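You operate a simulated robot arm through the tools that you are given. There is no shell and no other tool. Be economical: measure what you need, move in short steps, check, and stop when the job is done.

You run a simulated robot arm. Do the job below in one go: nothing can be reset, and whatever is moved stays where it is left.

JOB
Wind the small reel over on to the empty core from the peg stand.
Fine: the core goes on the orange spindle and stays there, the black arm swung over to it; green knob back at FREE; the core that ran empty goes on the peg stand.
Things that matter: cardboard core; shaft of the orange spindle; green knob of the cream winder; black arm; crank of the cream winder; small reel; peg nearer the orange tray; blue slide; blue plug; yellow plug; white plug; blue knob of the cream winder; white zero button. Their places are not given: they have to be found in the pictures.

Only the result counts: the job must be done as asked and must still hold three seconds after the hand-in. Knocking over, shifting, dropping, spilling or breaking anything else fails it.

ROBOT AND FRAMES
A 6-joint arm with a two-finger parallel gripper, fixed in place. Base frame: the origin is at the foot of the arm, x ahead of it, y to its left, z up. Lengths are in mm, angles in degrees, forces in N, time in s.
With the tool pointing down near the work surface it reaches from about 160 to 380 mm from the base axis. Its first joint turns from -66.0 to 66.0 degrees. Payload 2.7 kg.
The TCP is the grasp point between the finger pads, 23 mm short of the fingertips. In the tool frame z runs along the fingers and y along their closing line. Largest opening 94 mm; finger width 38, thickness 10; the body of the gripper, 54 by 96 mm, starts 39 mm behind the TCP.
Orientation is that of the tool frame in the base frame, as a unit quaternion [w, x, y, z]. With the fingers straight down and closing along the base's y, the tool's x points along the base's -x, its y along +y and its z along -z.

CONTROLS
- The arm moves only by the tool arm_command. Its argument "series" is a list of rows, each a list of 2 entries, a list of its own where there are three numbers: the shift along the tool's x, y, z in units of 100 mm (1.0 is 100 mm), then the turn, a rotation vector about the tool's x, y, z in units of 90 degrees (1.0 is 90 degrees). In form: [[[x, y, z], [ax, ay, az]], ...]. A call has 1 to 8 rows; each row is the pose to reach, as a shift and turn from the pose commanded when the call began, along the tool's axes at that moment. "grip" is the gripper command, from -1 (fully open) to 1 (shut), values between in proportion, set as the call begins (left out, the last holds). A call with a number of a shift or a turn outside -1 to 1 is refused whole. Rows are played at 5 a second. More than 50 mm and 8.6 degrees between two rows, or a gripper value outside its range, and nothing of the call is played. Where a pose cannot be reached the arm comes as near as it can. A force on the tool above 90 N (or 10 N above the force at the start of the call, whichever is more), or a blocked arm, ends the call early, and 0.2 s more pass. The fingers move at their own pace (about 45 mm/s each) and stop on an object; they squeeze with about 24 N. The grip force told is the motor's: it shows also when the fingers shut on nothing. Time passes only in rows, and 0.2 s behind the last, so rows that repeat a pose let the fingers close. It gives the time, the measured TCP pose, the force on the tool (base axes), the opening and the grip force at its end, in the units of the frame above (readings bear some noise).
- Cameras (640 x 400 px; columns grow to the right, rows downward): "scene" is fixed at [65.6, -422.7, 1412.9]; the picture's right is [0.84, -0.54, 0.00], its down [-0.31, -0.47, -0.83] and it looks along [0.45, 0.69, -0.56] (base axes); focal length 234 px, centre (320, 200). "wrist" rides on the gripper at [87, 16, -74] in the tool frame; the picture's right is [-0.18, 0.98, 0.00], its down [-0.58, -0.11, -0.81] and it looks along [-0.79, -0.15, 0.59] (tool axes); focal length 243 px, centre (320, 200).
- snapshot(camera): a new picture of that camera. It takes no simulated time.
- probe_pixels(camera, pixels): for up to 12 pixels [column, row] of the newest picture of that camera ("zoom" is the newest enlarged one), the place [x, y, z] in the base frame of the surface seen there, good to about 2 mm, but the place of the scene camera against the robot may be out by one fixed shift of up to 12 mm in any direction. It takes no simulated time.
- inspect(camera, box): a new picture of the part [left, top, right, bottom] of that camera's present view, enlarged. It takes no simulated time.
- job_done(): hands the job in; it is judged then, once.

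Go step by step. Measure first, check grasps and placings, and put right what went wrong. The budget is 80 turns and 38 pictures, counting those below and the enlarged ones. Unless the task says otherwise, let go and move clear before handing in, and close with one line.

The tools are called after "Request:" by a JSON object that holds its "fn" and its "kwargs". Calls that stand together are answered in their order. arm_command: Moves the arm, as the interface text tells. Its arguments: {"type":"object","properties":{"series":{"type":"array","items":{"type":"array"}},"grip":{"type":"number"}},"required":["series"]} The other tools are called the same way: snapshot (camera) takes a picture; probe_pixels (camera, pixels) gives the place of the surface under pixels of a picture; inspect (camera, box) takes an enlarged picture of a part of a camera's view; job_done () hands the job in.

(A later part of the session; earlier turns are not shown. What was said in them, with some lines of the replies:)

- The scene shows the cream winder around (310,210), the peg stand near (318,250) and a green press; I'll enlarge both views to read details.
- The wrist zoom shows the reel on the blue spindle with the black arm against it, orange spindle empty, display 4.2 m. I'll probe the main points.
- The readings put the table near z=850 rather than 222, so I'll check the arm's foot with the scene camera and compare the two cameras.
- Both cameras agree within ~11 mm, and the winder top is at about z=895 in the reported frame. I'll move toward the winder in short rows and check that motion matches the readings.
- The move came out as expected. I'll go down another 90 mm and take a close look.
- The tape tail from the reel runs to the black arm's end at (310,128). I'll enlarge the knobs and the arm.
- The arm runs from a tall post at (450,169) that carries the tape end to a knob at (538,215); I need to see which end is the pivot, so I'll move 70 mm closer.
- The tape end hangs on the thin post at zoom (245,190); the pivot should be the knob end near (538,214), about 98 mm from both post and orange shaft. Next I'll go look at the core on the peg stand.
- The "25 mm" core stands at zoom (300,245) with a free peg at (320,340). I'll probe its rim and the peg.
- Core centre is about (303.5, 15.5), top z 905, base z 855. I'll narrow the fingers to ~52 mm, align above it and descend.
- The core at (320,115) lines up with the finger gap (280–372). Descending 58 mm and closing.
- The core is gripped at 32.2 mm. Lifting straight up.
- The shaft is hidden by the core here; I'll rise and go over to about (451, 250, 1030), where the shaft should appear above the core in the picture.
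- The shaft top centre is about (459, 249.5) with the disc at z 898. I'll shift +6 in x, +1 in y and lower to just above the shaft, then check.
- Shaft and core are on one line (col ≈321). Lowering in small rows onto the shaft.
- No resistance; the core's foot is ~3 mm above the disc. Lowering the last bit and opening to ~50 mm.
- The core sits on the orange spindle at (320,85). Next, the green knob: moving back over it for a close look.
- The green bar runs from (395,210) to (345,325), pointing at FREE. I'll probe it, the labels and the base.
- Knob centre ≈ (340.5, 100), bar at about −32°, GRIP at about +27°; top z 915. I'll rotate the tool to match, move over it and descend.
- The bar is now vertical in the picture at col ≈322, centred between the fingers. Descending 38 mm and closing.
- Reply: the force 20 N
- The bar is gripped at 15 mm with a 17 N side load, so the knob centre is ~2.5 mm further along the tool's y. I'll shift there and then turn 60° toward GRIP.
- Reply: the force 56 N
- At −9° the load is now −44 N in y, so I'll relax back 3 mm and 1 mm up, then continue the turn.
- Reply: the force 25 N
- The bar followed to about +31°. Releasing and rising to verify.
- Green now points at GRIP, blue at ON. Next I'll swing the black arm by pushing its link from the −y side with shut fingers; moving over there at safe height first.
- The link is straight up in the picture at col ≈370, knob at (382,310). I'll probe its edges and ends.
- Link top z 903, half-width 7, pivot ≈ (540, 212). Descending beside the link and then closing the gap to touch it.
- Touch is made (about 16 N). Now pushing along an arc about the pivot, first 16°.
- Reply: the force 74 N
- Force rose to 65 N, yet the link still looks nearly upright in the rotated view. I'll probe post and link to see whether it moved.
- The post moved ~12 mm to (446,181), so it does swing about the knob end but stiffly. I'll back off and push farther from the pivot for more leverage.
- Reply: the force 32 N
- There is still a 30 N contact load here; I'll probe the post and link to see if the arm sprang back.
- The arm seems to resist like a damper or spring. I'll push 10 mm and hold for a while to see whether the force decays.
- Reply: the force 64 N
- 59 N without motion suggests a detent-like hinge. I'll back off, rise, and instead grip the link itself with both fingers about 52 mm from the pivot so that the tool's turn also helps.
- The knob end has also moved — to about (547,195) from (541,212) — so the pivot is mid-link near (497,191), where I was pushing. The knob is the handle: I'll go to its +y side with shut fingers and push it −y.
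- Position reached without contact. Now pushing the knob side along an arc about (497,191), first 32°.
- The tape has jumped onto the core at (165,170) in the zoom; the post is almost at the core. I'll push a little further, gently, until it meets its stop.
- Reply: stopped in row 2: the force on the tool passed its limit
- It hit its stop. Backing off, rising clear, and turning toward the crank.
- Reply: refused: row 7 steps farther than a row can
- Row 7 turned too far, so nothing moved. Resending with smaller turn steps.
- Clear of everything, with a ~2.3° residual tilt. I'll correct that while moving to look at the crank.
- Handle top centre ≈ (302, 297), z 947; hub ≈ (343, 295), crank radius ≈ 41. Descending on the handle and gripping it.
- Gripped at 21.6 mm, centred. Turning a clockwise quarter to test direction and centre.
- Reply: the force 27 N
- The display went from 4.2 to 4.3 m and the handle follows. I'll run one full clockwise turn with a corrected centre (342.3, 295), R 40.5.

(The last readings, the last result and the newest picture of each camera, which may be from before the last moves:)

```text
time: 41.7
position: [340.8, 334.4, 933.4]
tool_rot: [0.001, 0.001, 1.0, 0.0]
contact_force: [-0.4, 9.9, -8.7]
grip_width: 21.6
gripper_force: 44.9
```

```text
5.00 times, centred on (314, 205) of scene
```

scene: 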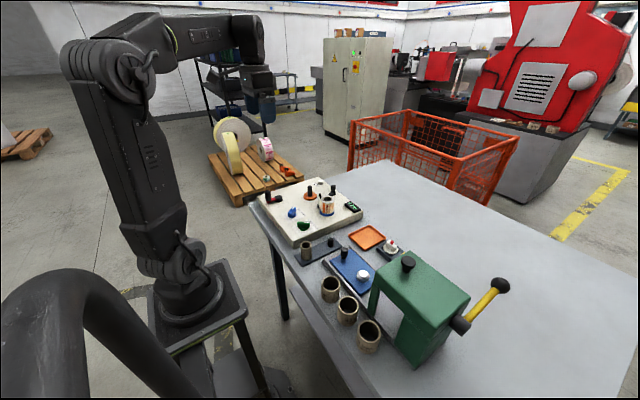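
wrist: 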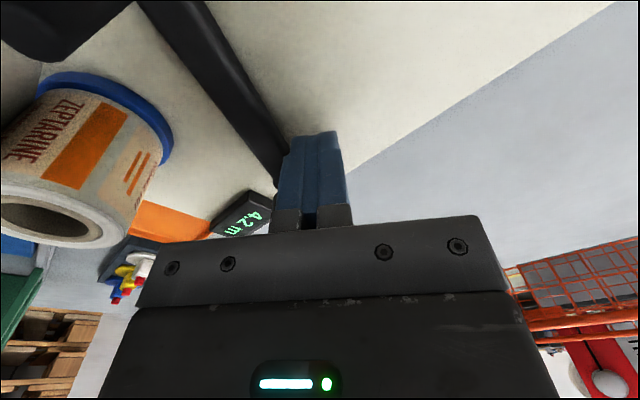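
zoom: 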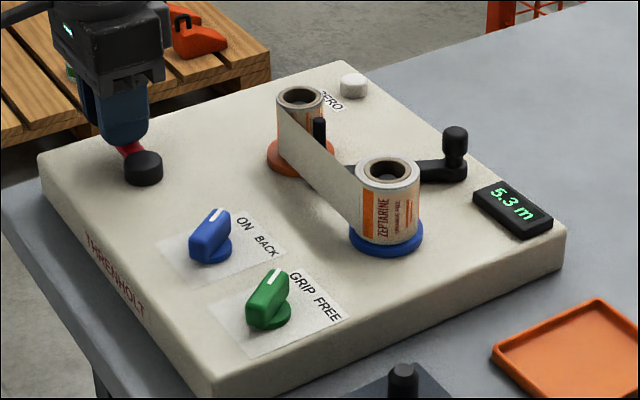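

5.3 m now; the core grows and the reel shrinks, ~0.5 m per turn. Four more turns, then a look.

Request:
{"fn": "arm_command", "kwargs": {"series": [[[-0.286, -0.119, 0], [0, 0, 0]], [[-0.405, -0.405, 0], [0, 0, 0]], [[-0.286, -0.691, 0], [0, 0, 0]], [[0, -0.81, 0], [0, 0, 0]], [[0.286, -0.691, 0], [0, 0, 0]], [[0.405, -0.405, 0], [0, 0, 0]], [[0.286, -0.119, 0], [0, 0, 0]], [[0, 0, 0], [0, 0, 0]]]}}

Request:
{"fn": "arm_command", "kwargs": {"series": [[[-0.286, -0.119, 0], [0, 0, 0]], [[-0.405, -0.405, 0], [0, 0, 0]], [[-0.286, -0.691, 0], [0, 0, 0]], [[0, -0.81, 0], [0, 0, 0]], [[0.286, -0.691, 0], [0, 0, 0]], [[0.405, -0.405, 0], [0, 0, 0]], [[0.286, -0.119, 0], [0, 0, 0]], [[0, 0, 0], [0, 0, 0]]]}}

Request:
{"fn": "arm_command", "kwargs": {"series": [[[-0.286, -0.119, 0], [0, 0, 0]], [[-0.405, -0.405, 0], [0, 0, 0]], [[-0.286, -0.691, 0], [0, 0, 0]], [[0, -0.81, 0], [0, 0, 0]], [[0.286, -0.691, 0], [0, 0, 0]], [[0.405, -0.405, 0], [0, 0, 0]], [[0.286, -0.119, 0], [0, 0, 0]], [[0, 0, 0], [0, 0, 0]]]}}

Request:
{"fn": "arm_command", "kwargs": {"series": [[[-0.286, -0.119, 0], [0, 0, 0]], [[-0.405, -0.405, 0], [0, 0, 0]], [[-0.286, -0.691, 0], [0, 0, 0]], [[0, -0.81, 0], [0, 0, 0]], [[0.286, -0.691, 0], [0, 0, 0]], [[0.405, -0.405, 0], [0, 0, 0]], [[0.286, -0.119, 0], [0, 0, 0]], [[0, 0, 0], [0, 0, 0]]]}}

Request:
{"fn": "inspect", "kwargs": {"camera": "scene", "box": [250, 165, 378, 245]}}

```text
time: 43.5
position: [343.2, 334.7, 931.6]
tool_rot: [0.001, 0.001, 1.0, 0.001]
contact_force: [1.0, 21.7, -2.8]
grip_width: 21.5
gripper_force: 44.7
```

```text
time: 45.3
position: [344.4, 334.7, 932.5]
tool_rot: [0.0, 0.001, 1.0, 0.001]
contact_force: [1.0, 17.6, -20.3]
grip_width: 21.6
gripper_force: 45.2
```

```text
time: 47.1
position: [344.3, 335.0, 933.5]
tool_rot: [0.002, 0.002, 1.0, 0.002]
contact_force: [1.5, 12.8, -5.8]
grip_width: 21.4
gripper_force: 45.5
```

```text
time: 48.9
position: [343.6, 335.8, 932.6]
tool_rot: [-0.001, 0.001, 1.0, 0.002]
contact_force: [0.5, 23.8, -3.9]
grip_width: 21.3
gripper_force: 45.1
```

```text
5.00 times, centred on (314, 205) of scene
```

zoom: 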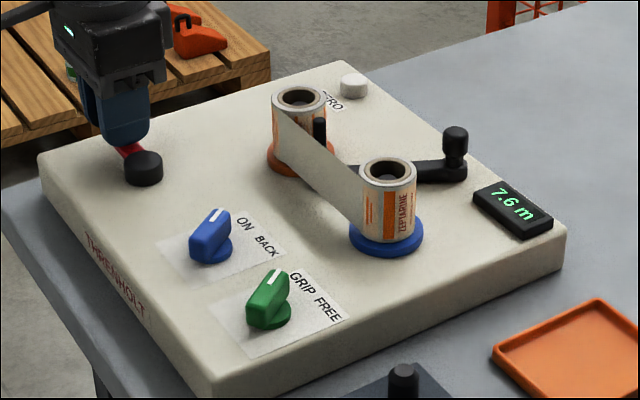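

7.6 m; reel and core are now about equal in size. Four more turns, then look again.

Request:
{"fn": "arm_command", "kwargs": {"series": [[[-0.286, -0.119, 0], [0, 0, 0]], [[-0.405, -0.405, 0], [0, 0, 0]], [[-0.286, -0.691, 0], [0, 0, 0]], [[0, -0.81, 0], [0, 0, 0]], [[0.286, -0.691, 0], [0, 0, 0]], [[0.405, -0.405, 0], [0, 0, 0]], [[0.286, -0.119, 0], [0, 0, 0]], [[0, 0, 0], [0, 0, 0]]]}}

Request:
{"fn": "arm_command", "kwargs": {"series": [[[-0.286, -0.119, 0], [0, 0, 0]], [[-0.405, -0.405, 0], [0, 0, 0]], [[-0.286, -0.691, 0], [0, 0, 0]], [[0, -0.81, 0], [0, 0, 0]], [[0.286, -0.691, 0], [0, 0, 0]], [[0.405, -0.405, 0], [0, 0, 0]], [[0.286, -0.119, 0], [0, 0, 0]], [[0, 0, 0], [0, 0, 0]]]}}

Request:
{"fn": "arm_command", "kwargs": {"series": [[[-0.286, -0.119, 0], [0, 0, 0]], [[-0.405, -0.405, 0], [0, 0, 0]], [[-0.286, -0.691, 0], [0, 0, 0]], [[0, -0.81, 0], [0, 0, 0]], [[0.286, -0.691, 0], [0, 0, 0]], [[0.405, -0.405, 0], [0, 0, 0]], [[0.286, -0.119, 0], [0, 0, 0]], [[0, 0, 0], [0, 0, 0]]]}}

Request:
{"fn": "arm_command", "kwargs": {"series": [[[-0.286, -0.119, 0], [0, 0, 0]], [[-0.405, -0.405, 0], [0, 0, 0]], [[-0.286, -0.691, 0], [0, 0, 0]], [[0, -0.81, 0], [0, 0, 0]], [[0.286, -0.691, 0], [0, 0, 0]], [[0.405, -0.405, 0], [0, 0, 0]], [[0.286, -0.119, 0], [0, 0, 0]], [[0, 0, 0], [0, 0, 0]]]}}

Request:
{"fn": "inspect", "kwargs": {"camera": "scene", "box": [250, 165, 378, 245]}}

```text
time: 50.7
position: [342.7, 335.8, 933.9]
tool_rot: [0.002, 0.001, 1.0, 0.001]
contact_force: [0.2, 23.0, -5.4]
grip_width: 21.6
gripper_force: 45.3
```

```text
time: 52.5
position: [344.6, 335.4, 932.8]
tool_rot: [0.001, 0.001, 1.0, 0.003]
contact_force: [0.5, 24.3, 2.1]
grip_width: 21.5
gripper_force: 45.3
```

```text
time: 54.3
position: [344.7, 335.1, 932.2]
tool_rot: [0.0, 0.002, 1.0, 0.0]
contact_force: [0.6, 12.8, -14.1]
grip_width: 21.3
gripper_force: 44.7
```

```text
time: 56.1
position: [346.5, 334.5, 932.7]
tool_rot: [0.001, 0.001, 1.0, 0.001]
contact_force: [1.2, 20.9, -13.5]
grip_width: 21.5
gripper_force: 45.1
```

```text
5.00 times, centred on (314, 205) of scene
```

zoom: 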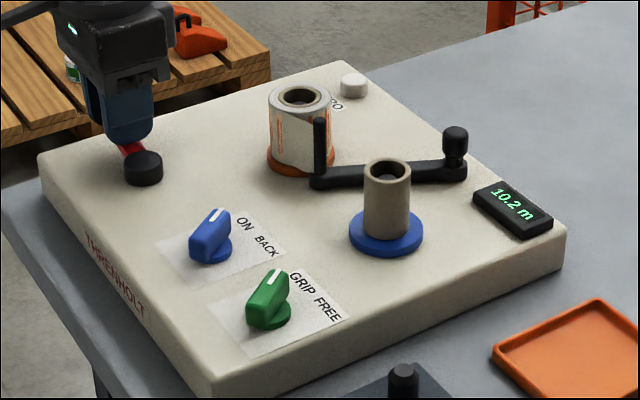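

The old reel is bare and the tape is all on the new core (10.2 m). Releasing the crank, lifting, and moving back to the green knob.

Request:
{"fn": "arm_command", "kwargs": {"series": [[[0, 0, 0], [0, 0, 0]], [[0, 0, 0], [0, 0, 0]], [[0, 0, -0.4], [0, 0, 0]], [[0, 0, -0.8], [0, 0, 0]]], "grip": -0.2}}

Request:
{"fn": "arm_command", "kwargs": {"series": [[[0, -0.33, 0], [0, 0, 0]], [[0, -0.66, 0], [0, 0, 0]], [[0, -1.0, 0], [0, 0, 0]]]}}

Request:
{"fn": "arm_command", "kwargs": {"series": [[[0, -0.25, 0], [0, 0, -0.085]], [[0, -0.5, 0], [0, 0, -0.17]], [[0, -0.75, 0], [0, 0, -0.255]], [[0, -1.0, 0], [0, 0, -0.34]]]}}

Request:
{"fn": "arm_command", "kwargs": {"series": [[[0.093, -0.154, 0.1], [0, 0, 0]], [[0.186, -0.308, 0.4], [0, 0, 0]]]}}

Request:
{"fn": "snapshot", "kwargs": {"camera": "wrist"}}

```text
time: 57.1
position: [345.8, 335.8, 1014.5]
tool_rot: [-0.002, 0.002, 1.0, -0.001]
contact_force: [-0.2, -0.1, -0.1]
grip_width: 56.4
gripper_force: 0.0
```

```text
time: 57.9
position: [343.4, 235.3, 1012.6]
tool_rot: [-0.002, 0.002, 1.0, 0.0]
contact_force: [0.1, 0.4, 0.2]
grip_width: 56.6
gripper_force: 0.0
```

```text
time: 58.9
position: [342.3, 132.9, 1013.0]
tool_rot: [-0.001, -0.262, 0.965, 0.001]
contact_force: [1.1, -0.1, -0.2]
grip_width: 56.4
gripper_force: 0.0
```

```text
time: 59.5
position: [342.3, 100.1, 973.6]
tool_rot: [-0.001, -0.263, 0.965, 0.0]
contact_force: [0.6, -0.1, 0.2]
grip_width: 56.3
gripper_force: 0.0
```

```text
7 pictures are left
```

wrist: 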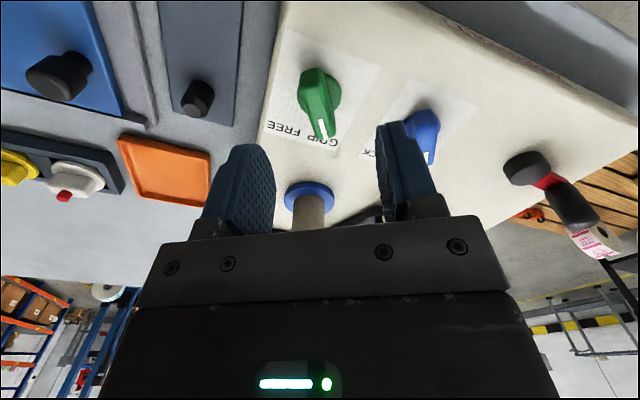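

The green bar (318,105) sits between the fingers. Descending, gripping it.

Request:
{"fn": "arm_command", "kwargs": {"series": [[[0, 0, 0.25], [0, 0, 0]], [[0, 0, 0.52], [0, 0, 0]]]}}

Request:
{"fn": "arm_command", "kwargs": {"series": [[[0, 0, 0], [0, 0, 0]], [[0, 0, 0], [0, 0, 0]], [[0, 0, 0], [0, 0, 0]], [[0, 0, 0], [0, 0, 0]]], "grip": 1}}

```text
time: 60.1
position: [339.5, 97.2, 920.0]
tool_rot: [-0.002, -0.262, 0.965, 0.001]
contact_force: [0.6, 0.7, -0.5]
grip_width: 56.4
gripper_force: 0.0
```

```text
time: 61.1
position: [338.8, 96.6, 919.1]
tool_rot: [-0.002, -0.262, 0.965, 0.0]
contact_force: [3.0, -12.0, -4.0]
grip_width: 15.0
gripper_force: 45.1
```

Light load only. Turning back toward FREE, first 34°.

Request:
{"fn": "arm_command", "kwargs": {"series": [[[0, 0, 0], [0, 0, 0.09]], [[0, 0, 0], [0, 0, 0.18]], [[0, 0, 0], [0, 0, 0.27]], [[0, 0, 0], [0, 0, 0.36]]]}}

```text
time: 62.1
position: [339.4, 101.2, 920.3]
tool_rot: [-0.004, 0.019, 1.0, 0.0]
contact_force: [-21.6, 34.0, -22.0]
grip_width: 15.0
gripper_force: 44.8
```

Relaxing the side load by ~3 mm and finishing the turn.

Request:
{"fn": "arm_command", "kwargs": {"series": [[[0.01, 0.03, 0], [0, 0, 0.0]], [[0.01, 0.03, 0], [0, 0, 0.085]], [[0.01, 0.03, 0], [0, 0, 0.17]], [[0.01, 0.03, 0], [0, 0, 0.255]], [[0.01, 0.03, 0], [0, 0, 0.335]], [[0.01, 0.03, 0], [0, 0, 0.335]]]}}

Request:
{"fn": "arm_command", "kwargs": {"series": [[[0, 0, 0], [0, 0, 0]], [[0, 0, 0], [0, 0, 0]], [[0, 0, -0.4], [0, 0, 0]], [[0, 0, -0.8], [0, 0, 0]]], "grip": -0.2}}

Request:
{"fn": "snapshot", "kwargs": {"camera": "wrist"}}

```text
time: 63.5
position: [340.5, 103.0, 921.6]
tool_rot: [-0.001, 0.279, 0.96, 0.001]
contact_force: [-7.6, 33.3, -13.5]
grip_width: 15.0
gripper_force: 44.8
```

```text
time: 64.5
position: [341.3, 99.4, 1004.8]
tool_rot: [-0.001, 0.277, 0.961, -0.001]
contact_force: [0.9, 0.2, -0.1]
grip_width: 56.6
gripper_force: 0.1
```

```text
6 pictures are left
```

wrist: 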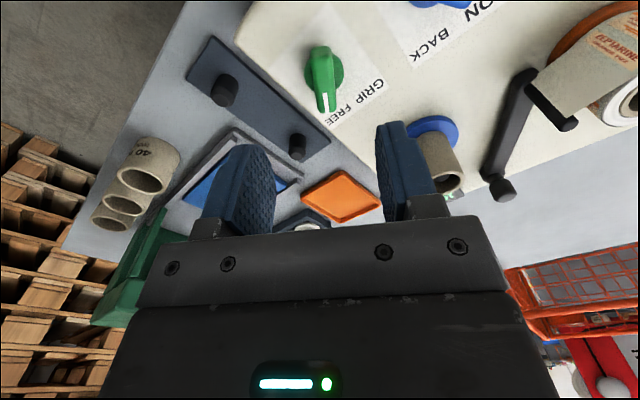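

The green knob is back at FREE. Next I'll square the tool and look at the emptied core on the blue spindle.

Request:
{"fn": "arm_command", "kwargs": {"series": [[[-0.07, 0.11, -0.06], [0, 0, -0.072]], [[-0.14, 0.22, -0.12], [0, 0, -0.144]], [[-0.2, 0.34, -0.18], [0, 0, -0.216]], [[-0.27, 0.45, -0.25], [0, 0, -0.288]], [[-0.34, 0.57, -0.3], [0, 0, -0.359]]]}}

Request:
{"fn": "inspect", "kwargs": {"camera": "wrist", "box": [240, 0, 480, 180]}}

```text
time: 65.7
position: [400.0, 131.1, 1032.5]
tool_rot: [-0.001, -0.002, 1.0, -0.001]
contact_force: [0.1, -0.6, 0.4]
grip_width: 56.3
gripper_force: 0.0
```

```text
2.22 times, centred on (360, 90) of wrist
```

zoom: 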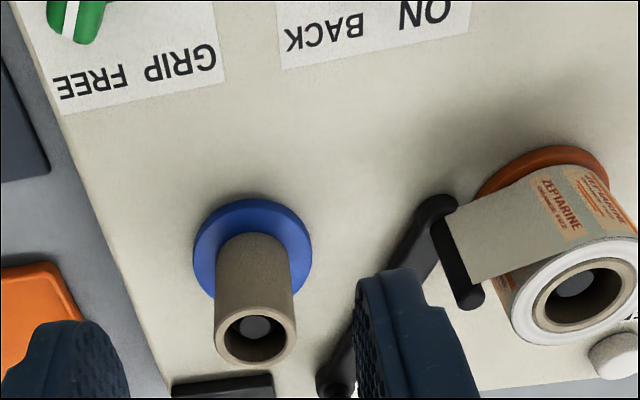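

Request:
{"fn": "probe_pixels", "kwargs": {"camera": "zoom", "pixels": [[219, 335], [292, 332], [255, 310], [255, 362], [330, 380], [252, 215], [200, 250], [306, 250], [252, 327], [220, 385]]}}

```text
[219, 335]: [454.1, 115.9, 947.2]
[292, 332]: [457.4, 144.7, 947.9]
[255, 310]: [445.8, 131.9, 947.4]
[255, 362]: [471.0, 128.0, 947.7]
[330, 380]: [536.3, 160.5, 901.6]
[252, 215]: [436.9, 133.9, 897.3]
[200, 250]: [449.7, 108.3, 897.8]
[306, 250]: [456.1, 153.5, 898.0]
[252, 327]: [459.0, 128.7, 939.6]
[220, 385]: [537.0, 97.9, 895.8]
```

Core centre ≈ (458.5, 130), top z 947.5. Descending over it and gripping.

Request:
{"fn": "arm_command", "kwargs": {"series": [[[-0.3, -0.005, 0.15], [0, 0, 0]], [[-0.585, -0.01, 0.4], [0, 0, 0]], [[-0.585, -0.01, 0.7], [0, 0, 0]], [[-0.585, -0.01, 0.99], [0, 0, 0]], [[-0.585, -0.01, 0.99], [0, 0, 0]]]}}

Request:
{"fn": "arm_command", "kwargs": {"series": [[[0, 0, 0], [0, 0, 0]], [[0, 0, 0], [0, 0, 0]], [[0, 0, 0], [0, 0, 0]], [[0, 0, 0], [0, 0, 0]]], "grip": 1}}

```text
time: 66.9
position: [458.6, 129.5, 931.0]
tool_rot: [-0.001, -0.001, 1.0, -0.001]
contact_force: [0.1, -0.4, 0.2]
grip_width: 56.5
gripper_force: 0.1
```

```text
time: 67.9
position: [459.0, 130.6, 932.2]
tool_rot: [-0.002, -0.002, 1.0, -0.001]
contact_force: [0.1, 0.2, 0.7]
grip_width: 31.8
gripper_force: 23.4
```

Gripped at 31.8 mm. Lifting and carrying it to the free peg nearer the orange tray.

Request:
{"fn": "arm_command", "kwargs": {"series": [[[0, 0, -0.3], [0, 0, 0]], [[0, 0, -0.6], [0, 0, 0]], [[0, 0, -0.9], [0, 0, 0]]]}}

Request:
{"fn": "arm_command", "kwargs": {"series": [[[0.18, -0.25, 0], [0, 0, 0]], [[0.36, -0.5, 0], [0, 0, 0]], [[0.54, -0.75, 0], [0, 0, 0]], [[0.73, -1.0, 0], [0, 0, 0]]]}}

Request:
{"fn": "arm_command", "kwargs": {"series": [[[0, -0.155, 0.1], [0, 0, 0]], [[0, -0.155, 0.25], [0, 0, 0]]]}}

Request:
{"fn": "inspect", "kwargs": {"camera": "wrist", "box": [240, 0, 400, 130]}}

```text
time: 68.7
position: [458.6, 129.7, 1021.7]
tool_rot: [-0.001, -0.001, 1.0, 0.0]
contact_force: [0.8, 0.5, -0.3]
grip_width: 31.6
gripper_force: 23.7
```

```text
time: 69.7
position: [385.0, 30.6, 1021.5]
tool_rot: [-0.002, -0.002, 1.0, 0.0]
contact_force: [0.4, -0.6, -0.6]
grip_width: 31.6
gripper_force: 23.8
```

```text
time: 70.3
position: [386.4, 15.1, 996.5]
tool_rot: [-0.002, -0.001, 1.0, 0.0]
contact_force: [-0.6, 0.4, 0.2]
grip_width: 31.4
gripper_force: 23.8
```

```text
3.08 times, centred on (320, 65) of wrist
```

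zoom: 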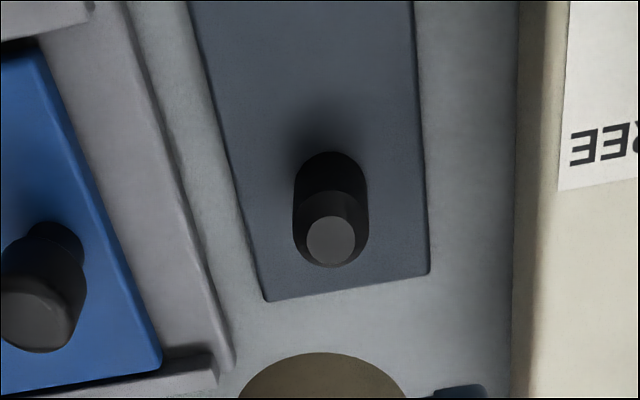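

Request:
{"fn": "probe_pixels", "kwargs": {"camera": "zoom", "pixels": [[330, 240], [330, 218], [330, 262], [308, 240], [353, 240], [330, 210], [265, 296], [425, 270], [330, 158], [12, 310]]}}

```text
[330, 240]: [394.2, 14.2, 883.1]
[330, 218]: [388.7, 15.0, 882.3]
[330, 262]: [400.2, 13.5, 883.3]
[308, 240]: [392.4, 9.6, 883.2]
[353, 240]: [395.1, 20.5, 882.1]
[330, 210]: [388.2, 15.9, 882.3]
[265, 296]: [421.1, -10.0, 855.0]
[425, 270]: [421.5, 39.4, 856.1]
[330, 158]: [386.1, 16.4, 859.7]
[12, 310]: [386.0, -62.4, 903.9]
```

Peg centre ≈ (394, 14.8), top z 883. Aligning +8 mm in x and lowering onto it.

Request:
{"fn": "arm_command", "kwargs": {"series": [[[-0.08, -0.003, 0.3], [0, 0, 0]], [[-0.08, -0.003, 0.65], [0, 0, 0]], [[-0.08, -0.003, 0.65], [0, 0, 0]]]}}

Request:
{"fn": "arm_command", "kwargs": {"series": [[[0, 0, 0.1], [0, 0, 0]], [[0, 0, 0.2], [0, 0, 0]], [[0, 0, 0.3], [0, 0, 0]], [[0, 0, 0.4], [0, 0, 0]]]}}

```text
time: 71.1
position: [392.8, 12.6, 931.8]
tool_rot: [-0.002, -0.002, 1.0, 0.0]
contact_force: [-0.9, 0.7, -0.2]
grip_width: 31.8
gripper_force: 23.6
```

```text
time: 72.1
position: [392.2, 14.6, 892.4]
tool_rot: [-0.003, -0.002, 1.0, 0.0]
contact_force: [0.4, 1.2, 0.2]
grip_width: 31.6
gripper_force: 24.0
```

No resistance; the core is ~3 mm from the stand. Lowering the rest, releasing and rising.

Request:
{"fn": "arm_command", "kwargs": {"series": [[[-0.005, 0, 0.02], [0, 0, 0]], [[-0.005, 0, 0.025], [0, 0, 0]]]}}

Request:
{"fn": "arm_command", "kwargs": {"series": [[[0, 0, 0], [0, 0, 0]], [[0, 0, 0], [0, 0, 0]], [[0, 0, -0.3], [0, 0, 0]], [[0, 0, -0.65], [0, 0, 0]], [[0, 0, -1.0], [0, 0, 0]]], "grip": -0.1}}

Request:
{"fn": "arm_command", "kwargs": {"series": [[[0.2, 0, -0.4], [0, 0, 0]], [[0.4, 0, -0.8], [0, 0, 0]]]}}

Request:
{"fn": "inspect", "kwargs": {"camera": "scene", "box": [250, 165, 410, 275]}}

Request:
{"fn": "inspect", "kwargs": {"camera": "wrist", "box": [170, 0, 490, 220]}}

```text
time: 72.7
position: [394.1, 15.0, 889.1]
tool_rot: [0.0, -0.001, 1.0, 0.0]
contact_force: [-0.1, 0.0, 0.6]
grip_width: 31.1
gripper_force: 24.8
```

```text
time: 73.9
position: [394.1, 12.7, 989.2]
tool_rot: [-0.002, -0.002, 1.0, 0.0]
contact_force: [-0.3, -0.8, -0.2]
grip_width: 51.9
gripper_force: 0.1
```

```text
time: 74.5
position: [355.4, 11.5, 1070.3]
tool_rot: [-0.002, -0.002, 1.0, 0.0]
contact_force: [0.3, -0.2, -0.3]
grip_width: 51.5
gripper_force: 0.1
```

```text
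3.64 times, centred on (330, 220) of scene
```

zoom: 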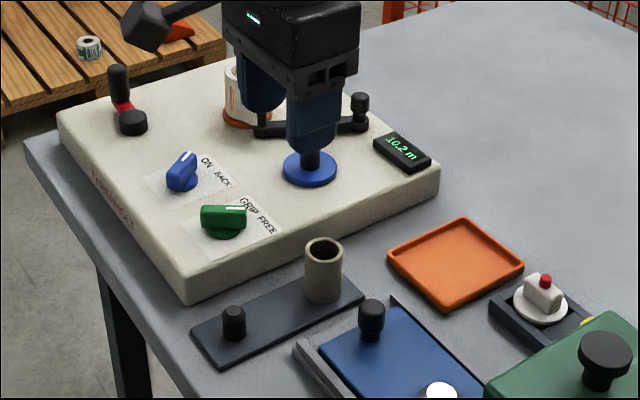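

```text
1.82 times, centred on (330, 110) of wrist
```

zoom: 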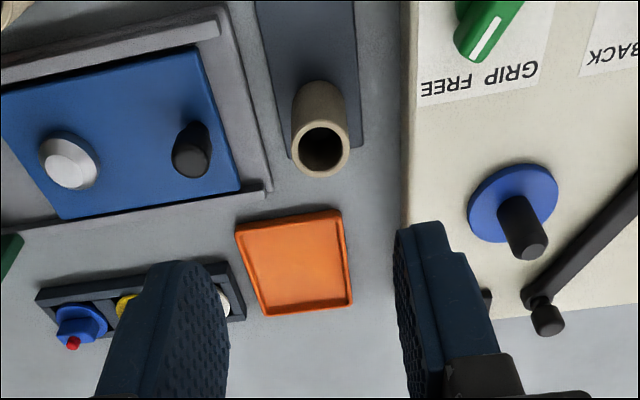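

The emptied core stands on the peg, green points to FREE, and the wound core sits on the orange spindle with the black arm at it. The gripper is open and clear, so I'm handing in.

Request:
{"fn": "job_done", "kwargs": {}}

```text
The job is handed in.
```

The job is handed in. The small reel is fully wound onto the core on the orange spindle, with the black arm swung over to it and the green knob back at FREE. The core that ran empty is on the peg nearer the orange tray.
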